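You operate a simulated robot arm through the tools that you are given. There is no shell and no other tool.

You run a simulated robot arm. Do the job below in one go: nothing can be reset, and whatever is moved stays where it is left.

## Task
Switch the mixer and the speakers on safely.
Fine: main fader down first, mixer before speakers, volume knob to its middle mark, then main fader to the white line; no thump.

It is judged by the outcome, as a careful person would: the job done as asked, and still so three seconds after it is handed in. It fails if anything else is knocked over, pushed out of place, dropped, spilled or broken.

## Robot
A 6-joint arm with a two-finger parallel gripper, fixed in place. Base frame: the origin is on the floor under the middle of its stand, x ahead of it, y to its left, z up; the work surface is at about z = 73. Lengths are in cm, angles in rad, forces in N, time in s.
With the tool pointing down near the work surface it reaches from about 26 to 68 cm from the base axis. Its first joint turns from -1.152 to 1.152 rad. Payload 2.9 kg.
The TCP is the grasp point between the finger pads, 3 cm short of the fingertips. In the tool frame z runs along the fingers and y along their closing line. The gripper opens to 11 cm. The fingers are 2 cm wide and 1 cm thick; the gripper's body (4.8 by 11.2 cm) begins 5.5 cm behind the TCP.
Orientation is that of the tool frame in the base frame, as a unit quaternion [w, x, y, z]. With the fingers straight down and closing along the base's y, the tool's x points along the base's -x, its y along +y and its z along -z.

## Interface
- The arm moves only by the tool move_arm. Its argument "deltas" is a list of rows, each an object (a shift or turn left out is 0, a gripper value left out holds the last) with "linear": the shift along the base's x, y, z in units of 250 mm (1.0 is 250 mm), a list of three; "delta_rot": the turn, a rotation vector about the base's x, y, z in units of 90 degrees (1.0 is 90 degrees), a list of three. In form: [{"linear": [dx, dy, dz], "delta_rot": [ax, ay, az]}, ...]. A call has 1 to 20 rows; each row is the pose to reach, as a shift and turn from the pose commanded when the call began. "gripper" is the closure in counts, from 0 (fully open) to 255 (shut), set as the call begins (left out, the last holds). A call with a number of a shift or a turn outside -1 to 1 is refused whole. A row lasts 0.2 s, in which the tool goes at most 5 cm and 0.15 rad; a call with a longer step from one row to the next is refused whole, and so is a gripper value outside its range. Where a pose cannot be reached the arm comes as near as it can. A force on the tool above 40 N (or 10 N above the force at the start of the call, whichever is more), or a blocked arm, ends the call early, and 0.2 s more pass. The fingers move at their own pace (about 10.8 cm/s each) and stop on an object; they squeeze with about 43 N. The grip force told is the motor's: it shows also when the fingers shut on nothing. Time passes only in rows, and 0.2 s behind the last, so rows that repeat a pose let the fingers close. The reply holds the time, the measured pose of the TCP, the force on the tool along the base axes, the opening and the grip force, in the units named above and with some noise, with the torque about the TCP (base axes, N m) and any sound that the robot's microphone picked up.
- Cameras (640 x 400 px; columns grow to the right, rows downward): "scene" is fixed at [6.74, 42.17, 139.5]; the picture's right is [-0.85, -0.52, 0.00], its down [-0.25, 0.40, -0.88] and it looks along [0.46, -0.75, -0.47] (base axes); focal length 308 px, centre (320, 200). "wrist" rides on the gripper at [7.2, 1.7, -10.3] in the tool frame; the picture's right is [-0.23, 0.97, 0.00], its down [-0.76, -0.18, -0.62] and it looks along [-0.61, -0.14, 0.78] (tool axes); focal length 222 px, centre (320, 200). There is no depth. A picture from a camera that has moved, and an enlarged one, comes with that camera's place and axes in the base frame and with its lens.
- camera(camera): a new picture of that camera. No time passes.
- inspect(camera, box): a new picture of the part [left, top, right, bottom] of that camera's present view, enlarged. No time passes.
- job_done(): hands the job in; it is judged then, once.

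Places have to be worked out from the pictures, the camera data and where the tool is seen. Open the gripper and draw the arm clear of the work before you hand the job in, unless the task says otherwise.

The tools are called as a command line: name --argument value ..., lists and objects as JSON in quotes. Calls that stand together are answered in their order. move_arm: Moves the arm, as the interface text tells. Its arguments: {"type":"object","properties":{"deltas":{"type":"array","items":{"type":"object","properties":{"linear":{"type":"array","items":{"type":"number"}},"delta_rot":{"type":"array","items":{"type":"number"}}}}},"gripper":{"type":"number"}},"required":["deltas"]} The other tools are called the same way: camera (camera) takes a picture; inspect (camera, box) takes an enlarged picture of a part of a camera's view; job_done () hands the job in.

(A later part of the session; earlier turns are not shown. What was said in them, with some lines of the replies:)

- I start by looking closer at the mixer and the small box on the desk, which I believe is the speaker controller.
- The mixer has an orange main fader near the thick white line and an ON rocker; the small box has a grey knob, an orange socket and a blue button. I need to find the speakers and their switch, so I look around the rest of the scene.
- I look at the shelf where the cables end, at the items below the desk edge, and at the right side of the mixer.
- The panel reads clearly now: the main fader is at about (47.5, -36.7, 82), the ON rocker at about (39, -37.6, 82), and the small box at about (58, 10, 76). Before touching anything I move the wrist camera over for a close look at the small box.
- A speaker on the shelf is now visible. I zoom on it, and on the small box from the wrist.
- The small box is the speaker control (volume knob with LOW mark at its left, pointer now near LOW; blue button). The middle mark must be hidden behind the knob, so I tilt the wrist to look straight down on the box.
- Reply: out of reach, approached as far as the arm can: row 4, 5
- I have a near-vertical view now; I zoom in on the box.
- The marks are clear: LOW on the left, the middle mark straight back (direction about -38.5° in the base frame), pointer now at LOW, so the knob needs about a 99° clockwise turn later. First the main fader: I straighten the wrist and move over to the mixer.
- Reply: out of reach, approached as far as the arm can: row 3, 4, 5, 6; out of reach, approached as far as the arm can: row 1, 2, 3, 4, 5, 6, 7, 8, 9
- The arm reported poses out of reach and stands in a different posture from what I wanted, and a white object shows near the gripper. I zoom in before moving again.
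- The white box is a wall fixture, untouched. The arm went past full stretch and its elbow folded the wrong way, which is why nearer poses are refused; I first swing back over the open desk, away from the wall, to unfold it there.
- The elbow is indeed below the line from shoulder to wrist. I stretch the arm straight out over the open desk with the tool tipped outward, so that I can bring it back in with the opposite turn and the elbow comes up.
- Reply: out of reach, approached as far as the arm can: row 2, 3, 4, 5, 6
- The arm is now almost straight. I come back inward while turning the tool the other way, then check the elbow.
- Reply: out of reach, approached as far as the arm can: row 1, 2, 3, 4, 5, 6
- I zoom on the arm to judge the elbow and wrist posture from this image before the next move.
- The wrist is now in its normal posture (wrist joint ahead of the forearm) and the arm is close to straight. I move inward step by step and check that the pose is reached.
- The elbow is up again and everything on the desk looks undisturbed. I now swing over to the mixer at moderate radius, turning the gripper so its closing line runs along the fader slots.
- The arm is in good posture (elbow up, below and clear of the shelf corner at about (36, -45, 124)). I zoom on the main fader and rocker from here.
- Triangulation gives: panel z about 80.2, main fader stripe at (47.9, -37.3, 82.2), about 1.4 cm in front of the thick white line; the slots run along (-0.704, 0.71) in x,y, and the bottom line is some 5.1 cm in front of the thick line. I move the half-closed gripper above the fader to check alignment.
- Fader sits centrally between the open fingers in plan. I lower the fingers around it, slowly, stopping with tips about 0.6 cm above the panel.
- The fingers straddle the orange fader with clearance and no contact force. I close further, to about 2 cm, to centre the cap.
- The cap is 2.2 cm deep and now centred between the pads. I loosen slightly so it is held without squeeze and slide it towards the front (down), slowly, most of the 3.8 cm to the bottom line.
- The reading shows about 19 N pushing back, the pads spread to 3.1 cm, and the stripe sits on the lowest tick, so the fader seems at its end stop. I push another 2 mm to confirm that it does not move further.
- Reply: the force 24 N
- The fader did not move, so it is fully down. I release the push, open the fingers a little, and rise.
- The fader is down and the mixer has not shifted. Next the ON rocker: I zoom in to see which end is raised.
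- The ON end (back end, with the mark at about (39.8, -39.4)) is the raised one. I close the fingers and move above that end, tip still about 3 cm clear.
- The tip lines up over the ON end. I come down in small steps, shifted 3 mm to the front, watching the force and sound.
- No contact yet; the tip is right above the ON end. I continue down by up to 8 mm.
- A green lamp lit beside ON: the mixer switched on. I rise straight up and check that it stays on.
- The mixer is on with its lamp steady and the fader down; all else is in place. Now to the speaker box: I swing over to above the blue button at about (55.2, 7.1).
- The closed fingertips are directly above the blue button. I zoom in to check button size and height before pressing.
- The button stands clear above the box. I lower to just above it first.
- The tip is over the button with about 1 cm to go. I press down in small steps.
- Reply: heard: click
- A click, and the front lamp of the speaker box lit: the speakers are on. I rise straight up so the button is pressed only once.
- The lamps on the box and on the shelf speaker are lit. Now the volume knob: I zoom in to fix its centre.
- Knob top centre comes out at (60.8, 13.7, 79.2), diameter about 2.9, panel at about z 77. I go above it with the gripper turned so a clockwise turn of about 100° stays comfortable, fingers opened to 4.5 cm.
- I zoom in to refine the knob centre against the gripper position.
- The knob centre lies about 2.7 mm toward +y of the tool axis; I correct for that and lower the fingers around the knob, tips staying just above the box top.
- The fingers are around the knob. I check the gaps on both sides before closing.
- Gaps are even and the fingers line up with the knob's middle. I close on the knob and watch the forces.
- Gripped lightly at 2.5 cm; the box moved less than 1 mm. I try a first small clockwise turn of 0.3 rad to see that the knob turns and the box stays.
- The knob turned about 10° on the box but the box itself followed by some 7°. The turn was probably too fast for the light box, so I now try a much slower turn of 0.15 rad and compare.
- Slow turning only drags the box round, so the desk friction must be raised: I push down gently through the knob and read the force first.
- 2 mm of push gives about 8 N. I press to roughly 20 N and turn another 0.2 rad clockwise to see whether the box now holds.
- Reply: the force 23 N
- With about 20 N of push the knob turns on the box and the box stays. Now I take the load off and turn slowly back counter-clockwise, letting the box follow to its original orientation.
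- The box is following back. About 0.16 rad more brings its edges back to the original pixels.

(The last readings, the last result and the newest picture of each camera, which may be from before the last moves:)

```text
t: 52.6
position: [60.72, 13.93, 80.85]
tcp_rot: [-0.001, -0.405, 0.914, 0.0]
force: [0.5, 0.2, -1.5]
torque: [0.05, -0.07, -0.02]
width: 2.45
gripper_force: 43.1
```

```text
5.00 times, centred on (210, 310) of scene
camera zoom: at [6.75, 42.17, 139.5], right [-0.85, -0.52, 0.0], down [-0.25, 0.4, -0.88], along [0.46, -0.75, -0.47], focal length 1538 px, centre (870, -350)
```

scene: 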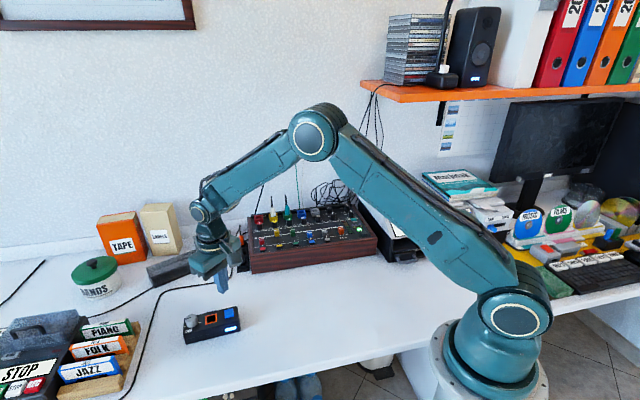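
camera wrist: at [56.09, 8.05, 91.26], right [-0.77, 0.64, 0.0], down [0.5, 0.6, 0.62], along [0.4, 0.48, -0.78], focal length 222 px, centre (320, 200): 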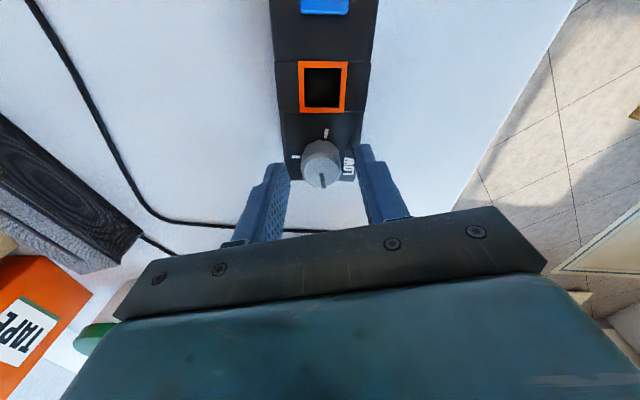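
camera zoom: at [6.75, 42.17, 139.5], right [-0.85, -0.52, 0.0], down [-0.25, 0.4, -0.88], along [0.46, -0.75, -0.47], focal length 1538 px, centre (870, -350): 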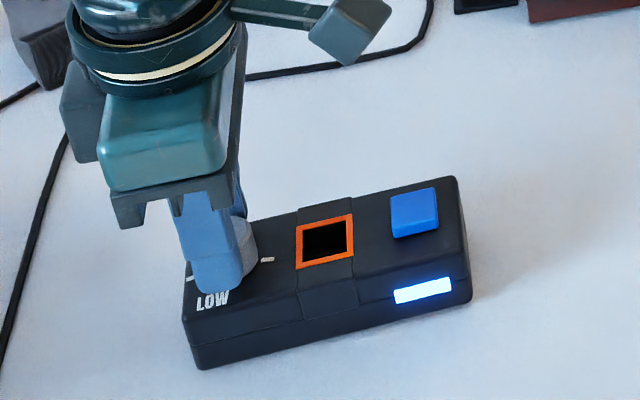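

The box is back within about a millimetre of its original place, with the knob turned about 15° so far. I press to about 20 N again and turn clockwise by 0.75 rad.

move_arm --deltas '[{"linear": [0, 0, -0.01]}, {"linear": [0, 0, -0.021]}, {"linear": [0, 0, -0.022], "delta_rot": [0, 0, -0.03]}, {"linear": [0, 0, -0.022], "delta_rot": [0, 0, -0.06]}, {"linear": [0, 0, -0.022], "delta_rot": [0, 0, -0.09]}, {"linear": [0, 0, -0.022], "delta_rot": [0, 0, -0.12]}, {"linear": [0, 0, -0.022], "delta_rot": [0, 0, -0.15]}, {"linear": [0, 0, -0.022], "delta_rot": [0, 0, -0.18]}, {"linear": [0, 0, -0.022], "delta_rot": [0, 0, -0.21]}, {"linear": [0, 0, -0.022], "delta_rot": [0, 0, -0.24]}, {"linear": [0, 0, -0.022], "delta_rot": [0, 0, -0.27]}, {"linear": [0, 0, -0.022], "delta_rot": [0, 0, -0.3]}, {"linear": [0, 0, -0.022], "delta_rot": [0, 0, -0.33]}, {"linear": [0, 0, -0.022], "delta_rot": [0, 0, -0.36]}, {"linear": [0, 0, -0.022], "delta_rot": [0, 0, -0.39]}, {"linear": [0, 0, -0.022], "delta_rot": [0, 0, -0.42]}, {"linear": [0, 0, -0.022], "delta_rot": [0, 0, -0.45]}, {"linear": [0, 0, -0.022], "delta_rot": [0, 0, -0.48]}]'

inspect --camera "wrist" --box '[250, 80, 400, 220]'

inspect --camera "scene" --box '[160, 270, 260, 350]'

```text
t: 56.4
position: [60.86, 14.12, 80.59]
tcp_rot: [0.001, -0.04, 0.999, 0.001]
force: [3.2, -0.8, 20.2]
torque: [0.0, -0.36, 0.02]
width: 2.43
gripper_force: 43.1
```

```text
2.86 times, centred on (325, 150) of wrist
camera zoom: at [53.57, 15.03, 91.01], right [0.15, 0.99, 0.0], down [0.77, -0.12, 0.63], along [0.62, -0.09, -0.78], focal length 635 px, centre (306, 343)
```

zoom: 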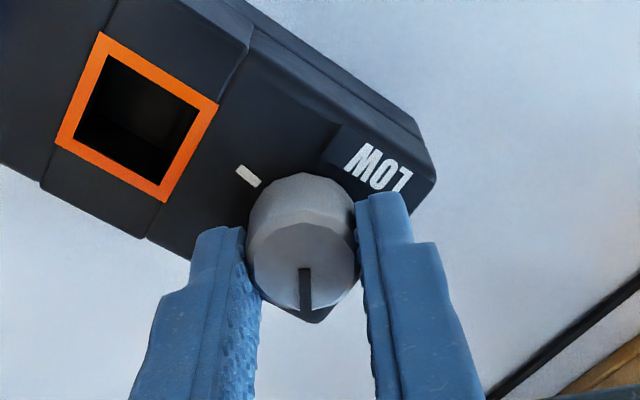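

```text
5.00 times, centred on (210, 310) of scene
camera zoom: at [6.71, 42.16, 139.51], right [-0.85, -0.52, 0.0], down [-0.24, 0.4, -0.88], along [0.46, -0.75, -0.47], focal length 1538 px, centre (870, -350)
```

zoom: 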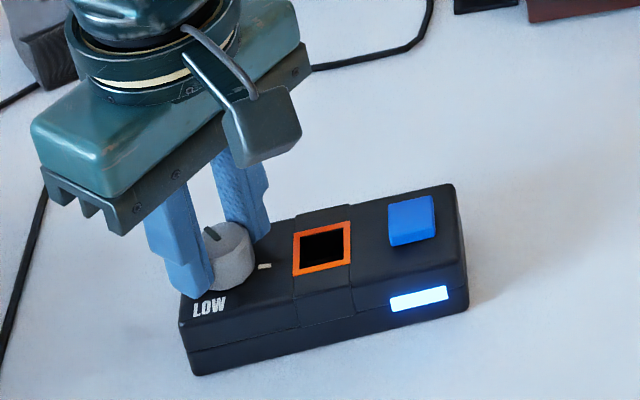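

The knob is turning and the box is holding (about 1 mm of drift). The pointer is now at about -9° in the base frame and needs to reach about -39.5°, so I turn roughly 0.49 rad more, still under load.

move_arm --deltas '[{"delta_rot": [0, 0, -0.03]}, {"delta_rot": [0, 0, -0.06]}, {"delta_rot": [0, 0, -0.09]}, {"delta_rot": [0, 0, -0.12]}, {"delta_rot": [0, 0, -0.15]}, {"delta_rot": [0, 0, -0.18]}, {"delta_rot": [0, 0, -0.21]}, {"delta_rot": [0, 0, -0.24]}, {"delta_rot": [0, 0, -0.27]}, {"delta_rot": [0, 0, -0.3]}, {"delta_rot": [0, 0, -0.31]}]'

inspect --camera "wrist" --box '[250, 80, 400, 220]'

inspect --camera "scene" --box '[160, 270, 260, 350]'

```text
t: 58.8
position: [60.76, 13.71, 80.56]
tcp_rot: [0.001, 0.204, 0.979, 0.0]
force: [1.5, 2.7, 20.3]
torque: [-0.04, -0.36, -0.02]
width: 2.43
gripper_force: 42.6
```

```text
2.86 times, centred on (325, 150) of wrist
camera zoom: at [54.89, 18.22, 91.01], right [0.6, 0.8, 0.0], down [0.63, -0.47, 0.62], along [0.5, -0.37, -0.78], focal length 635 px, centre (306, 343)
```

zoom: 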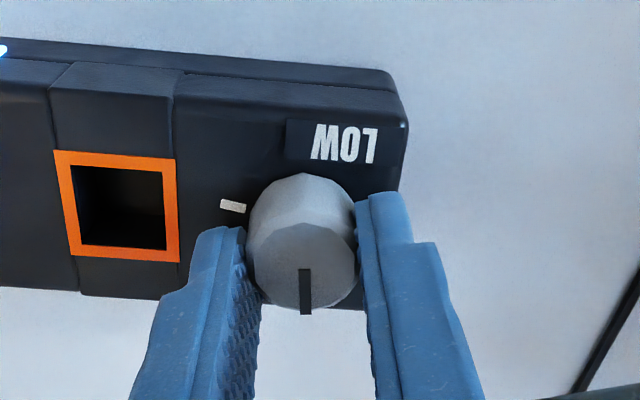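

```text
5.00 times, centred on (210, 310) of scene
camera zoom: at [6.7, 42.17, 139.5], right [-0.85, -0.52, 0.0], down [-0.24, 0.4, -0.88], along [0.46, -0.75, -0.47], focal length 1538 px, centre (870, -350)
```

zoom: 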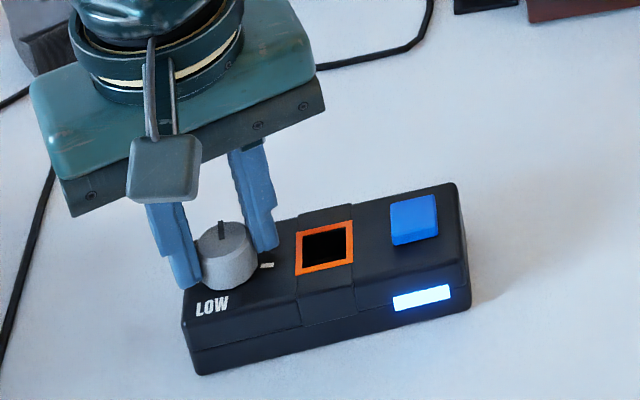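

Pointer now about -36.6°, box back direction about -40°. A last 0.06 rad, then I take the load off.

move_arm --deltas '[{"delta_rot": [0, 0, -0.02]}, {"delta_rot": [0, 0, -0.04]}, {"delta_rot": [0, 0, -0.04]}, {"linear": [0, 0, 0.01], "delta_rot": [0, 0, -0.04]}, {"linear": [0, 0, 0.02], "delta_rot": [0, 0, -0.04]}, {"linear": [0, 0, 0.02], "delta_rot": [0, 0, -0.04]}]'

inspect --camera "wrist" --box '[250, 80, 400, 220]'

```text
t: 60.2
position: [60.55, 13.86, 80.78]
tcp_rot: [-0.002, 0.233, 0.972, -0.002]
force: [0.0, 0.4, -2.7]
torque: [0.09, -0.07, 0.01]
width: 2.45
gripper_force: 43.1
```

```text
2.86 times, centred on (325, 150) of wrist
camera zoom: at [55.07, 18.59, 91.24], right [0.64, 0.77, 0.0], down [0.6, -0.5, 0.62], along [0.47, -0.4, -0.78], focal length 635 px, centre (306, 343)
```

zoom: 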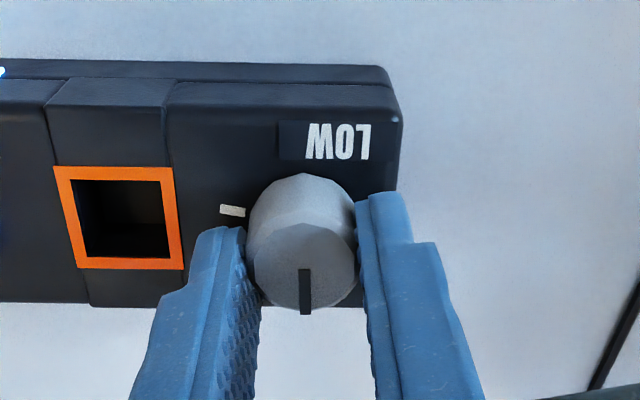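

The pointer now stands square to the box, toward the middle mark. I ease down to zero load, open a little, and rise.

move_arm --deltas '[{"linear": [0, 0, -0.003]}, {"linear": [0, 0, -0.003]}]' --gripper 203

move_arm --deltas '[{"linear": [0, 0, 0]}, {"linear": [0, 0, 0]}, {"linear": [0, 0, 0]}, {"linear": [0, 0, 0.04]}, {"linear": [0, 0, 0.12]}, {"linear": [0, 0, 0.22]}, {"linear": [0, 0, 0.32]}, {"linear": [0, 0, 0.32]}]' --gripper 172

camera --camera "wrist"

inspect --camera "scene" --box '[160, 270, 260, 350]'

```text
t: 60.8
position: [60.63, 14.01, 80.81]
tcp_rot: [0.0, 0.234, 0.972, 0.0]
force: [0.6, -0.1, -2.2]
torque: [0.06, -0.1, -0.02]
width: 2.45
gripper_force: 42.9
```

```text
t: 62.6
position: [60.7, 13.83, 88.85]
tcp_rot: [0.0, 0.234, 0.972, 0.0]
force: [0.4, -0.2, -0.2]
torque: [-0.01, 0.0, -0.02]
width: 3.58
gripper_force: 0.0
```

```text
taken
camera wrist: at [55.15, 18.59, 99.43], right [0.64, 0.77, 0.0], down [0.6, -0.5, 0.62], along [0.48, -0.4, -0.78], focal length 222 px, centre (320, 200)
```

wrist: 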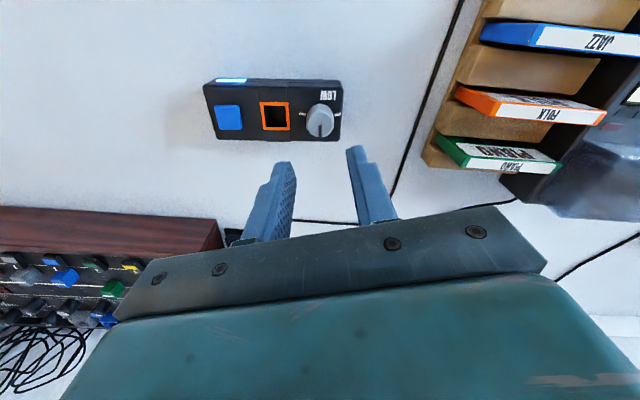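

```text
5.00 times, centred on (210, 310) of scene
camera zoom: at [6.74, 42.17, 139.5], right [-0.85, -0.52, 0.0], down [-0.25, 0.4, -0.88], along [0.46, -0.75, -0.47], focal length 1538 px, centre (870, -350)
```

zoom: 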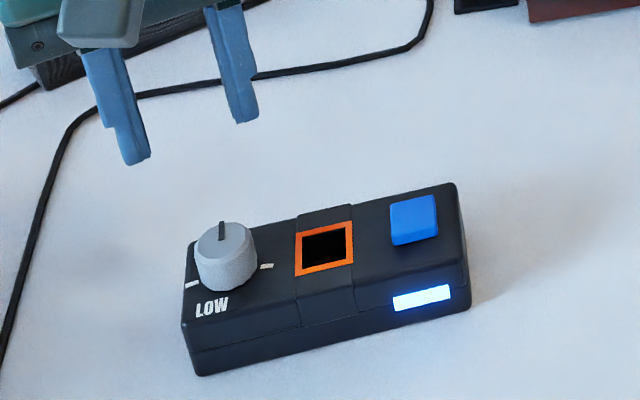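

The box sits where it was, lamp on. I zoom in for the pointer, then will take a look from above for the middle mark.

inspect --camera "wrist" --box '[270, 70, 360, 150]'

```text
5.00 times, centred on (315, 110) of wrist
camera zoom: at [55.15, 18.59, 99.43], right [0.64, 0.77, 0.0], down [0.6, -0.5, 0.62], along [0.48, -0.4, -0.78], focal length 1111 px, centre (345, 650)
```

zoom: 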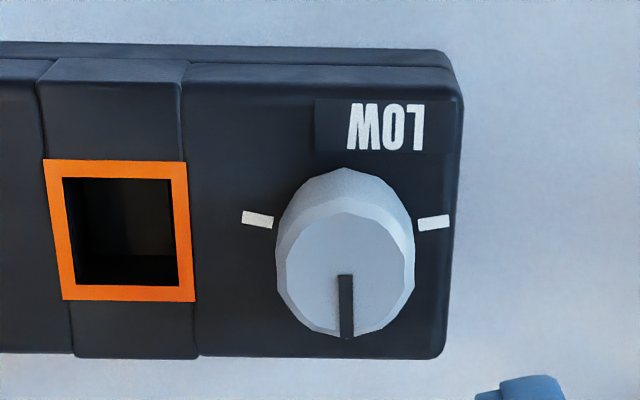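

The pointer is square between the two outer marks. I turn the gripper to the angle needed for the fader, staying above the box, which also lets the camera see the middle mark from the side.

move_arm --deltas '[{"linear": [-0.01, 0, 0.01], "delta_rot": [0, 0, 0.089]}, {"linear": [-0.02, 0, 0.02], "delta_rot": [0, 0, 0.178]}, {"linear": [-0.03, 0, 0.03], "delta_rot": [0, 0, 0.267]}, {"linear": [-0.04, 0, 0.04], "delta_rot": [0, 0, 0.356]}, {"linear": [-0.04, 0, 0.05], "delta_rot": [0, 0, 0.445]}, {"linear": [-0.04, 0, 0.06], "delta_rot": [0, 0, 0.534]}, {"linear": [-0.04, 0, 0.06], "delta_rot": [0, 0, 0.623]}, {"linear": [-0.04, 0, 0.06], "delta_rot": [0, 0, 0.712]}, {"linear": [-0.04, 0, 0.06], "delta_rot": [0, 0, 0.798]}, {"linear": [-0.04, 0, 0.06], "delta_rot": [0, 0, 0.798]}]'

inspect --camera "wrist" --box '[270, 60, 370, 150]'

camera --camera "wrist"

```text
t: 64.8
position: [59.66, 13.82, 90.27]
tcp_rot: [-0.001, -0.383, 0.924, 0.0]
force: [-0.2, -0.3, -0.8]
torque: [-0.01, 0.03, 0.05]
width: 3.59
gripper_force: 0.0
```

```text
4.44 times, centred on (320, 105) of wrist
camera zoom: at [53.5, 9.83, 100.84], right [-0.53, 0.85, 0.0], down [0.66, 0.41, 0.62], along [0.53, 0.33, -0.78], focal length 987 px, centre (320, 622)
```

zoom: 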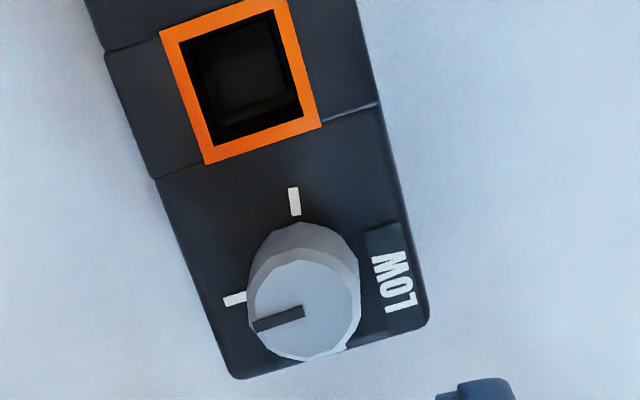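

```text
taken
camera wrist: at [53.5, 9.83, 100.84], right [-0.53, 0.85, 0.0], down [0.66, 0.41, 0.62], along [0.53, 0.33, -0.78], focal length 222 px, centre (320, 200)
```

wrist: 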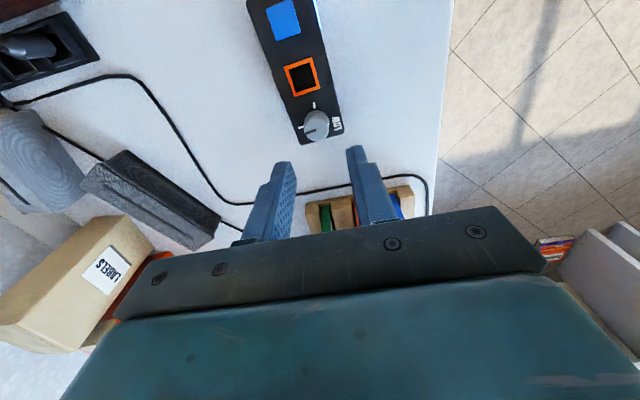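

The middle mark is visible beside the pointer. I magnify once more to compare their directions.

inspect --camera "wrist" --box '[295, 95, 345, 147]'

```text
7.69 times, centred on (320, 121) of wrist
camera zoom: at [53.5, 9.83, 100.84], right [-0.53, 0.85, 0.0], down [0.66, 0.41, 0.62], along [0.53, 0.33, -0.78], focal length 1709 px, centre (320, 808)
```

zoom: 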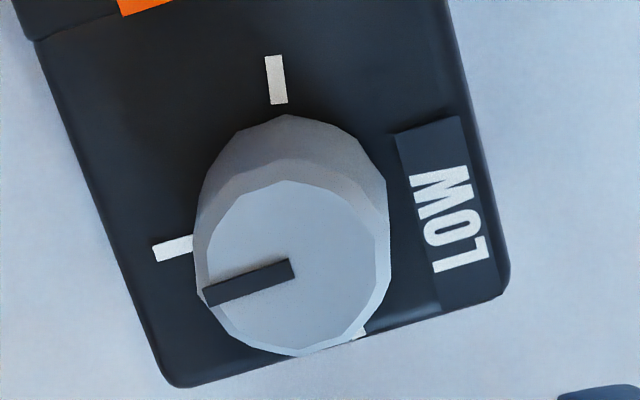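

Pointer and middle mark are parallel and in line: volume is at the middle mark. Now back to the mixer for the main fader, fingers set to 4 cm.

move_arm --deltas '[{"linear": [-0.038, -0.14, 0.06]}, {"linear": [-0.076, -0.28, 0.12]}, {"linear": [-0.114, -0.42, 0.18]}, {"linear": [-0.152, -0.56, 0.23]}, {"linear": [-0.19, -0.7, 0.23]}, {"linear": [-0.228, -0.84, 0.23]}, {"linear": [-0.266, -0.98, 0.23]}, {"linear": [-0.266, -0.98, 0.23]}]' --gripper 162

move_arm --deltas '[{"linear": [-0.041, -0.14, 0]}, {"linear": [-0.082, -0.28, 0]}, {"linear": [-0.123, -0.42, -0.03]}, {"linear": [-0.164, -0.56, -0.06]}, {"linear": [-0.205, -0.7, -0.1]}, {"linear": [-0.246, -0.84, -0.15]}, {"linear": [-0.286, -0.984, -0.2]}, {"linear": [-0.286, -0.984, -0.2]}]'

camera --camera "wrist"

camera --camera "scene"

```text
t: 66.6
position: [53.15, -10.53, 96.28]
tcp_rot: [0.0, -0.382, 0.924, 0.0]
force: [0.1, 1.3, 0.3]
torque: [0.03, 0.03, 0.0]
width: 3.99
gripper_force: 0.1
```

```text
t: 68.4
position: [45.97, -34.97, 90.94]
tcp_rot: [0.0, -0.383, 0.924, -0.001]
force: [-0.9, -0.2, 0.0]
torque: [-0.03, -0.03, -0.02]
width: 4.0
gripper_force: 0.1
```

```text
taken
camera wrist: at [39.83, -38.85, 101.35], right [-0.53, 0.85, 0.0], down [0.66, 0.41, 0.62], along [0.53, 0.33, -0.78], focal length 222 px, centre (320, 200)
```

wrist: 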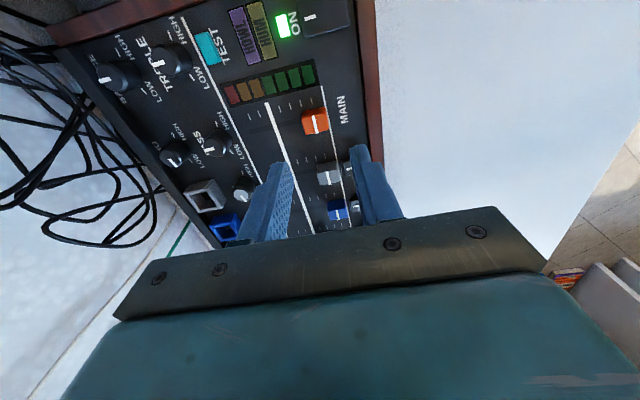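

```text
taken
```

scene: 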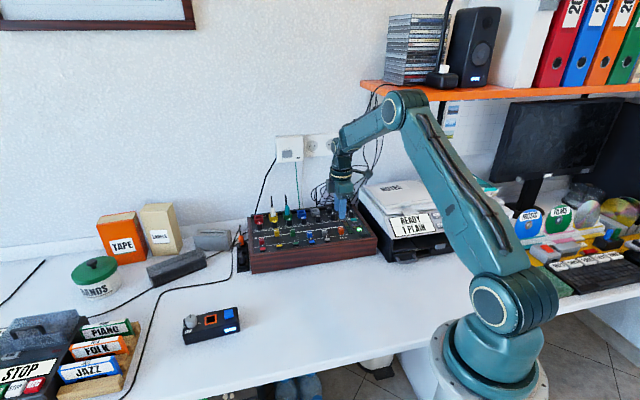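

I zoom to align on the fader at its bottom position.

inspect --camera "wrist" --box '[250, 70, 390, 180]'

```text
3.64 times, centred on (320, 125) of wrist
camera zoom: at [39.83, -38.85, 101.35], right [-0.53, 0.85, 0.0], down [0.66, 0.41, 0.62], along [0.53, 0.33, -0.78], focal length 808 px, centre (320, 473)
```

zoom: 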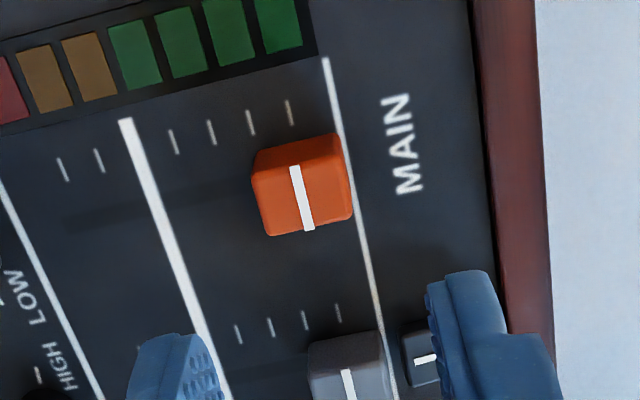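

The fader is at about (45.7, -35.7); I shift by (-0.3, -0.7) cm and lower around it.

move_arm --deltas '[{"linear": [-0.012, -0.028, -0.03]}, {"linear": [-0.012, -0.028, -0.11]}, {"linear": [-0.012, -0.028, -0.18]}, {"linear": [-0.012, -0.028, -0.23]}, {"linear": [-0.012, -0.028, -0.265]}, {"linear": [-0.012, -0.028, -0.28]}, {"linear": [-0.012, -0.028, -0.28]}]'

inspect --camera "wrist" --box '[240, 80, 440, 240]'

inspect --camera "scene" --box '[320, 185, 390, 245]'

```text
t: 70.0
position: [45.53, -36.03, 84.2]
tcp_rot: [0.0, -0.382, 0.924, 0.001]
force: [0.5, 0.1, -0.5]
torque: [-0.02, -0.01, 0.02]
width: 4.01
gripper_force: 0.0
```

```text
2.50 times, centred on (340, 160) of wrist
camera zoom: at [39.37, -40.0, 94.61], right [-0.53, 0.85, 0.0], down [0.67, 0.41, 0.62], along [0.53, 0.33, -0.78], focal length 555 px, centre (270, 300)
```

zoom: 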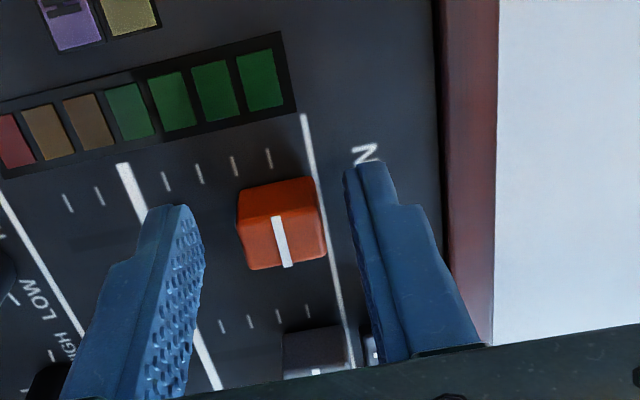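

```text
6.67 times, centred on (355, 215) of scene
camera zoom: at [6.74, 42.17, 139.5], right [-0.85, -0.52, 0.0], down [-0.25, 0.4, -0.88], along [0.46, -0.75, -0.47], focal length 2051 px, centre (87, 100)
```

zoom: 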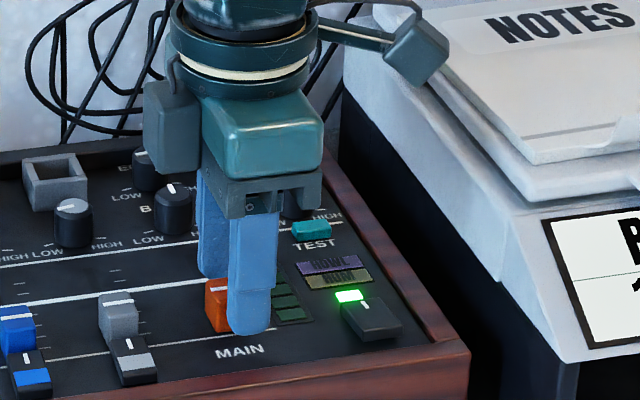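

The fingers straddle the cap but sit about 0.5 cm to its right; I shift left and close lightly on it.

move_arm --deltas '[{"linear": [0.006, 0.006, -0.004]}, {"linear": [0.012, 0.012, -0.006]}, {"linear": [0.012, 0.012, -0.006]}]'

move_arm --deltas '[{"linear": [0, 0, 0]}, {"linear": [0, 0, 0]}, {"linear": [0, 0, 0]}]' --gripper 206

inspect --camera "wrist" --box '[240, 80, 440, 240]'

```text
t: 70.8
position: [45.95, -35.64, 83.96]
tcp_rot: [0.001, -0.381, 0.924, -0.001]
force: [0.1, 0.4, 0.0]
torque: [0.01, 0.0, -0.01]
width: 4.02
gripper_force: 0.0
```

```text
t: 71.6
position: [45.88, -35.67, 83.74]
tcp_rot: [0.0, -0.381, 0.924, 0.0]
force: [0.3, 1.0, -0.9]
torque: [0.01, -0.03, 0.0]
width: 2.19
gripper_force: 0.7
```

```text
2.50 times, centred on (340, 160) of wrist
camera zoom: at [39.67, -39.61, 94.36], right [-0.53, 0.85, 0.0], down [0.67, 0.41, 0.62], along [0.53, 0.33, -0.78], focal length 555 px, centre (270, 300)
```

zoom: 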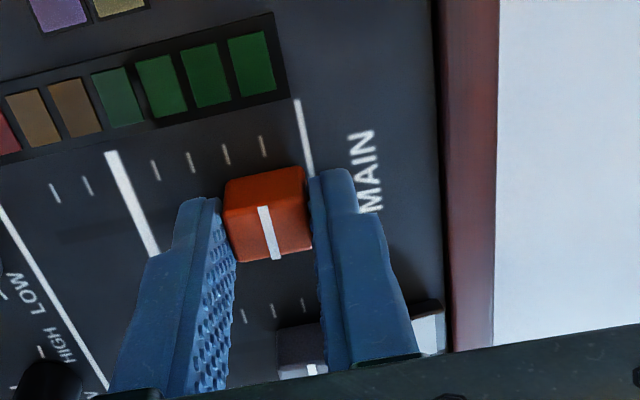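

The cap is lightly enclosed (2.19 cm). I slide it slowly up toward the thick white line, 3.6 cm first, listening for any sound.

move_arm --deltas '[{"linear": [0.0084, -0.0085, 0]}, {"linear": [0.0169, -0.017, 0]}, {"linear": [0.0253, -0.0255, 0]}, {"linear": [0.0338, -0.0341, 0]}, {"linear": [0.0422, -0.0426, 0]}, {"linear": [0.0507, -0.0511, 0]}, {"linear": [0.0591, -0.0596, 0]}, {"linear": [0.0676, -0.0681, 0]}, {"linear": [0.076, -0.0766, 0]}, {"linear": [0.0845, -0.0852, 0]}, {"linear": [0.0929, -0.0937, 0]}, {"linear": [0.1014, -0.1022, 0]}, {"linear": [0.1014, -0.1022, 0]}]'

inspect --camera "wrist" --box '[240, 80, 440, 240]'

inspect --camera "scene" --box '[320, 185, 390, 245]'

```text
t: 74.4
position: [48.52, -38.27, 83.86]
tcp_rot: [0.001, -0.382, 0.924, 0.0]
force: [-0.9, -0.7, 0.6]
torque: [0.02, 0.01, 0.0]
width: 2.21
gripper_force: 1.5
```

```text
2.50 times, centred on (340, 160) of wrist
camera zoom: at [42.25, -42.21, 94.34], right [-0.53, 0.85, 0.0], down [0.66, 0.41, 0.62], along [0.53, 0.33, -0.78], focal length 555 px, centre (270, 300)
```

zoom: 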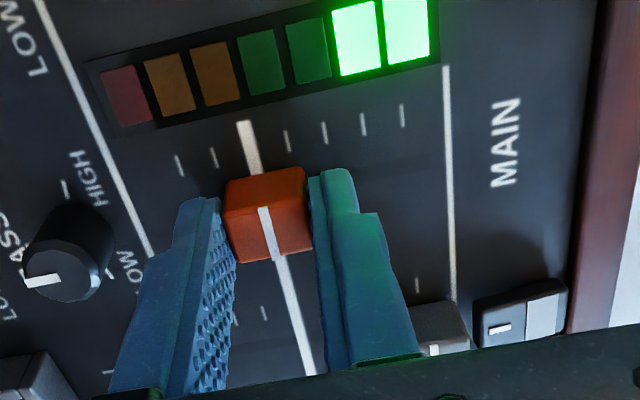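

```text
6.67 times, centred on (355, 215) of scene
camera zoom: at [6.74, 42.17, 139.5], right [-0.85, -0.52, 0.0], down [-0.25, 0.4, -0.88], along [0.46, -0.75, -0.47], focal length 2051 px, centre (87, 100)
```

zoom: 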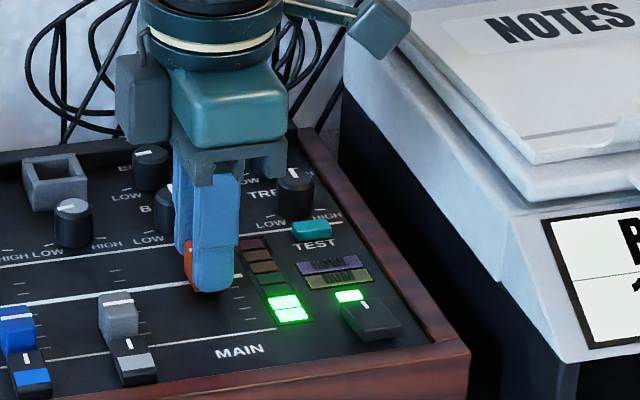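

Two meter lamps light, no bad sound. By my measure the stripe is 1.5-3 mm short of the thick line; I zoom further to measure.

inspect --camera "wrist" --box '[310, 115, 370, 205]'

inspect --camera "scene" --box '[330, 205, 366, 235]'

```text
4.44 times, centred on (340, 160) of wrist
camera zoom: at [42.25, -42.21, 94.34], right [-0.53, 0.85, 0.0], down [0.66, 0.41, 0.62], along [0.53, 0.33, -0.78], focal length 987 px, centre (231, 378)
```

zoom: 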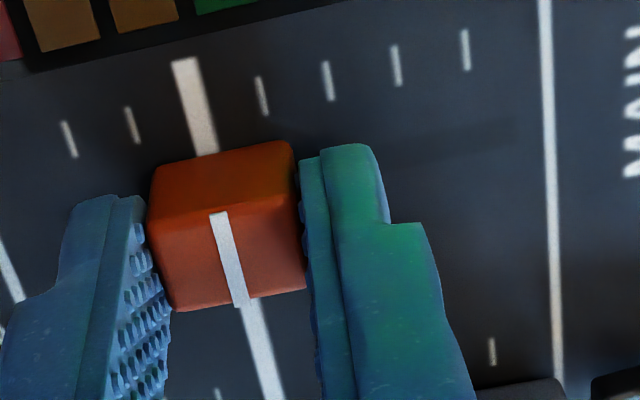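

```text
13.33 times, centred on (348, 220) of scene
camera zoom: at [6.74, 42.17, 139.5], right [-0.85, -0.52, 0.0], down [-0.25, 0.4, -0.88], along [0.46, -0.75, -0.47], focal length 4102 px, centre (-53, -67)
```

zoom: 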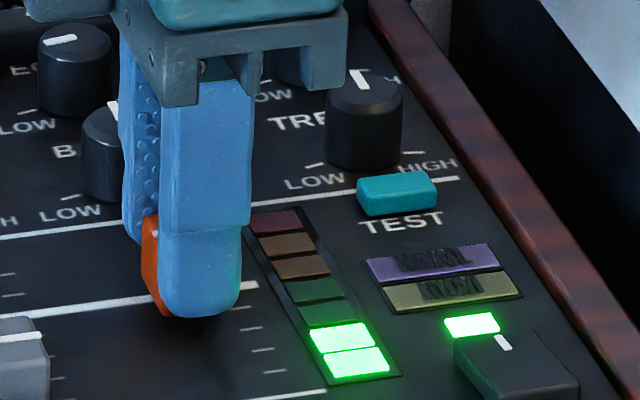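

Stripe reads u = -61.38 against -61.55 for the line, so it is about 1.7 mm short. I move it that much further.

move_arm --deltas '[{"linear": [0.0026, -0.0026, 0]}, {"linear": [0.0052, -0.0052, 0]}, {"linear": [0.0052, -0.0052, 0]}]'

inspect --camera "wrist" --box '[310, 115, 370, 205]'

```text
t: 75.2
position: [48.66, -38.44, 83.78]
tcp_rot: [0.0, -0.382, 0.924, 0.001]
force: [-0.6, 1.6, -0.7]
torque: [0.05, 0.07, 0.0]
width: 2.22
gripper_force: 0.5
```

```text
4.44 times, centred on (340, 160) of wrist
camera zoom: at [42.39, -42.38, 94.32], right [-0.53, 0.85, 0.0], down [0.67, 0.41, 0.62], along [0.53, 0.33, -0.78], focal length 987 px, centre (231, 378)
```

zoom: 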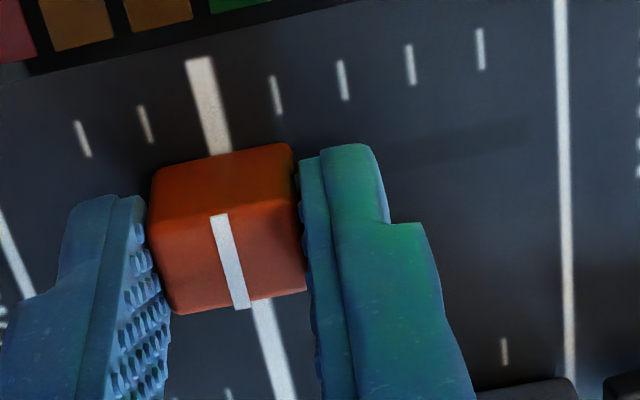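

Stripe and line now agree within about 0.7 mm (the line is some 4 mm thick). I open slightly and rise straight up.

move_arm --deltas '[{"linear": [0, 0, 0]}, {"linear": [0, 0, 0]}, {"linear": [0, 0, 0]}, {"linear": [0, 0, 0.04]}, {"linear": [0, 0, 0.12]}, {"linear": [0, 0, 0.22]}, {"linear": [0, 0, 0.32]}, {"linear": [0, 0, 0.32]}]' --gripper 181

camera --camera "wrist"

inspect --camera "wrist" --box '[270, 70, 390, 160]'

inspect --camera "scene" --box '[310, 195, 380, 245]'

```text
t: 77.0
position: [48.49, -38.71, 91.89]
tcp_rot: [0.0, -0.382, 0.924, -0.001]
force: [-0.2, 0.5, 0.5]
torque: [0.0, 0.02, 0.04]
width: 3.19
gripper_force: 0.1
```

```text
taken
camera wrist: at [42.31, -42.67, 102.37], right [-0.53, 0.85, 0.0], down [0.67, 0.41, 0.62], along [0.53, 0.33, -0.78], focal length 222 px, centre (320, 200)
```

wrist: 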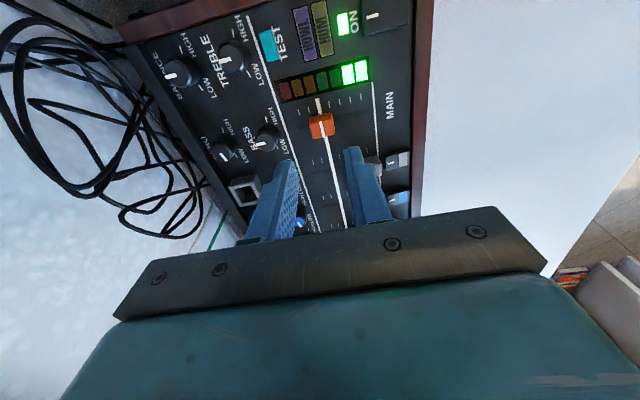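

```text
4.44 times, centred on (330, 115) of wrist
camera zoom: at [42.31, -42.67, 102.37], right [-0.53, 0.85, 0.0], down [0.67, 0.41, 0.62], along [0.53, 0.33, -0.78], focal length 987 px, centre (276, 578)
```

zoom: 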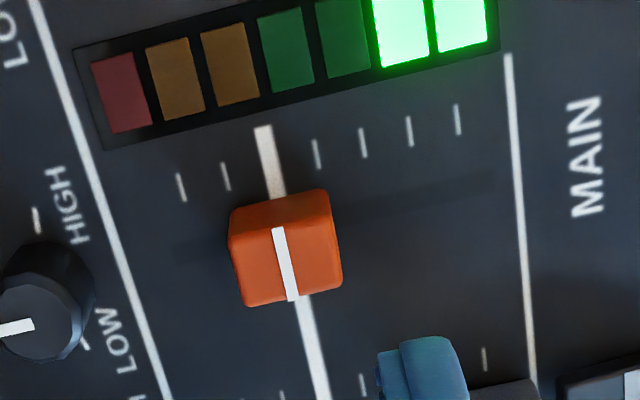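

```text
8.00 times, centred on (345, 220) of scene
camera zoom: at [6.74, 42.17, 139.5], right [-0.85, -0.52, 0.0], down [-0.25, 0.4, -0.88], along [0.46, -0.75, -0.47], focal length 2462 px, centre (120, 40)
```

zoom: 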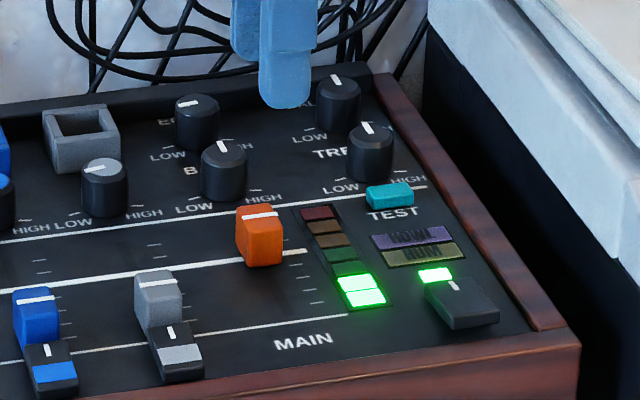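

The fader stripe is on the thick white line, mixer lamp on, meter showing level, no howl or hum lamps. I withdraw the arm to its starting area and open the gripper there.

move_arm --deltas '[{"linear": [0, 0.06, 0.1], "delta_rot": [0, 0, -0.03]}, {"linear": [-0.015, 0.18, 0.18], "delta_rot": [0, 0, -0.06]}, {"linear": [-0.03, 0.32, 0.25], "delta_rot": [0, 0, -0.09]}, {"linear": [-0.045, 0.46, 0.3], "delta_rot": [0, 0, -0.12]}, {"linear": [-0.06, 0.6, 0.34], "delta_rot": [0, 0, -0.15]}, {"linear": [-0.075, 0.75, 0.38], "delta_rot": [0, 0, -0.2]}, {"linear": [-0.1, 0.9, 0.4], "delta_rot": [0, 0, -0.25]}, {"linear": [-0.1, 0.9, 0.4], "delta_rot": [0, 0, -0.25]}]'

move_arm --deltas '[{"linear": [-0.03, 0.08, 0.12], "delta_rot": [0, 0, -0.06]}, {"linear": [-0.06, 0.16, 0.24], "delta_rot": [0, 0, -0.12]}, {"linear": [-0.09, 0.24, 0.36], "delta_rot": [0, 0, -0.18]}, {"linear": [-0.09, 0.24, 0.36], "delta_rot": [0, 0, -0.247]}, {"linear": [-0.09, 0.24, 0.36], "delta_rot": [0, 0, -0.247]}]' --gripper 0

camera --camera "scene"

inspect --camera "scene" --box '[230, 180, 390, 280]'

inspect --camera "scene" --box '[160, 290, 260, 352]'

```text
t: 78.8
position: [45.95, -15.77, 101.83]
tcp_rot: [0.0, -0.194, 0.981, -0.001]
force: [0.5, -0.1, -0.1]
torque: [0.02, 0.01, -0.01]
width: 3.18
gripper_force: 0.1
```

```text
t: 80.0
position: [43.84, -9.72, 110.73]
tcp_rot: [0.0, 0.0, 1.0, 0.0]
force: [0.0, -0.5, -0.8]
torque: [-0.01, 0.02, -0.02]
width: 11.03
gripper_force: 0.0
```

```text
taken
```

scene: 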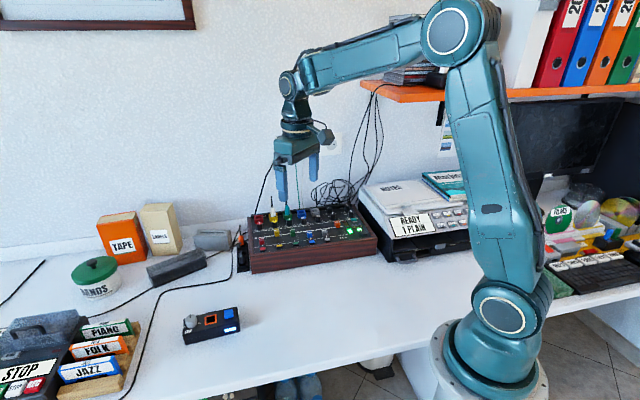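

```text
4.00 times, centred on (310, 230) of scene
camera zoom: at [6.74, 42.17, 139.5], right [-0.85, -0.52, 0.0], down [-0.25, 0.4, -0.88], along [0.46, -0.75, -0.47], focal length 1231 px, centre (360, 80)
```

zoom: 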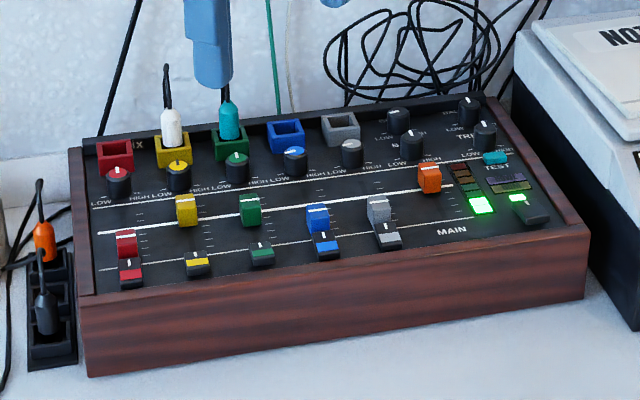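

```text
6.40 times, centred on (210, 321) of scene
camera zoom: at [6.74, 42.17, 139.5], right [-0.85, -0.52, 0.0], down [-0.25, 0.4, -0.88], along [0.46, -0.75, -0.47], focal length 1969 px, centre (1024, -574)
```

zoom: 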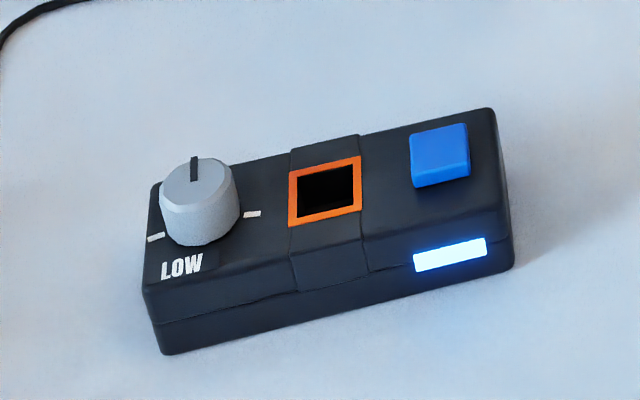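

I compared this view with the first pictures. The mixer and all its other controls are where they were, and the speaker box is within about 2 mm of its original spot. Both lamps are lit, the volume pointer is on the middle mark and the main fader is on the thick white line. The arm is clear with the gripper open, so I hand in.

job_done

```text
The job is handed in.
```

The mixer and speakers are both on, and the microphone picked up no thump, only the click of the speaker button. I did it in the order you gave:

1. **Main fader down:** slid to its end stop before anything was switched on.
2. **Mixer on:** pressed the ON rocker; its green lamp is lit.
3. **Speakers on:** pressed the blue button on the speaker box. Its lamp and the shelf speaker's lamp are lit.
4. **Volume:** turned from LOW to the middle mark; the pointer lines up with the mark.
5. **Main fader up:** raised slowly to the thick white line, within about 1 mm. Two green meter lamps are showing.

While I was turning the volume knob, the speaker box swung round with it by about 15–20°. I turned it back, and it now sits within about 2 mm of where it started. In the final pictures nothing else has moved, and the arm is clear with the gripper open.
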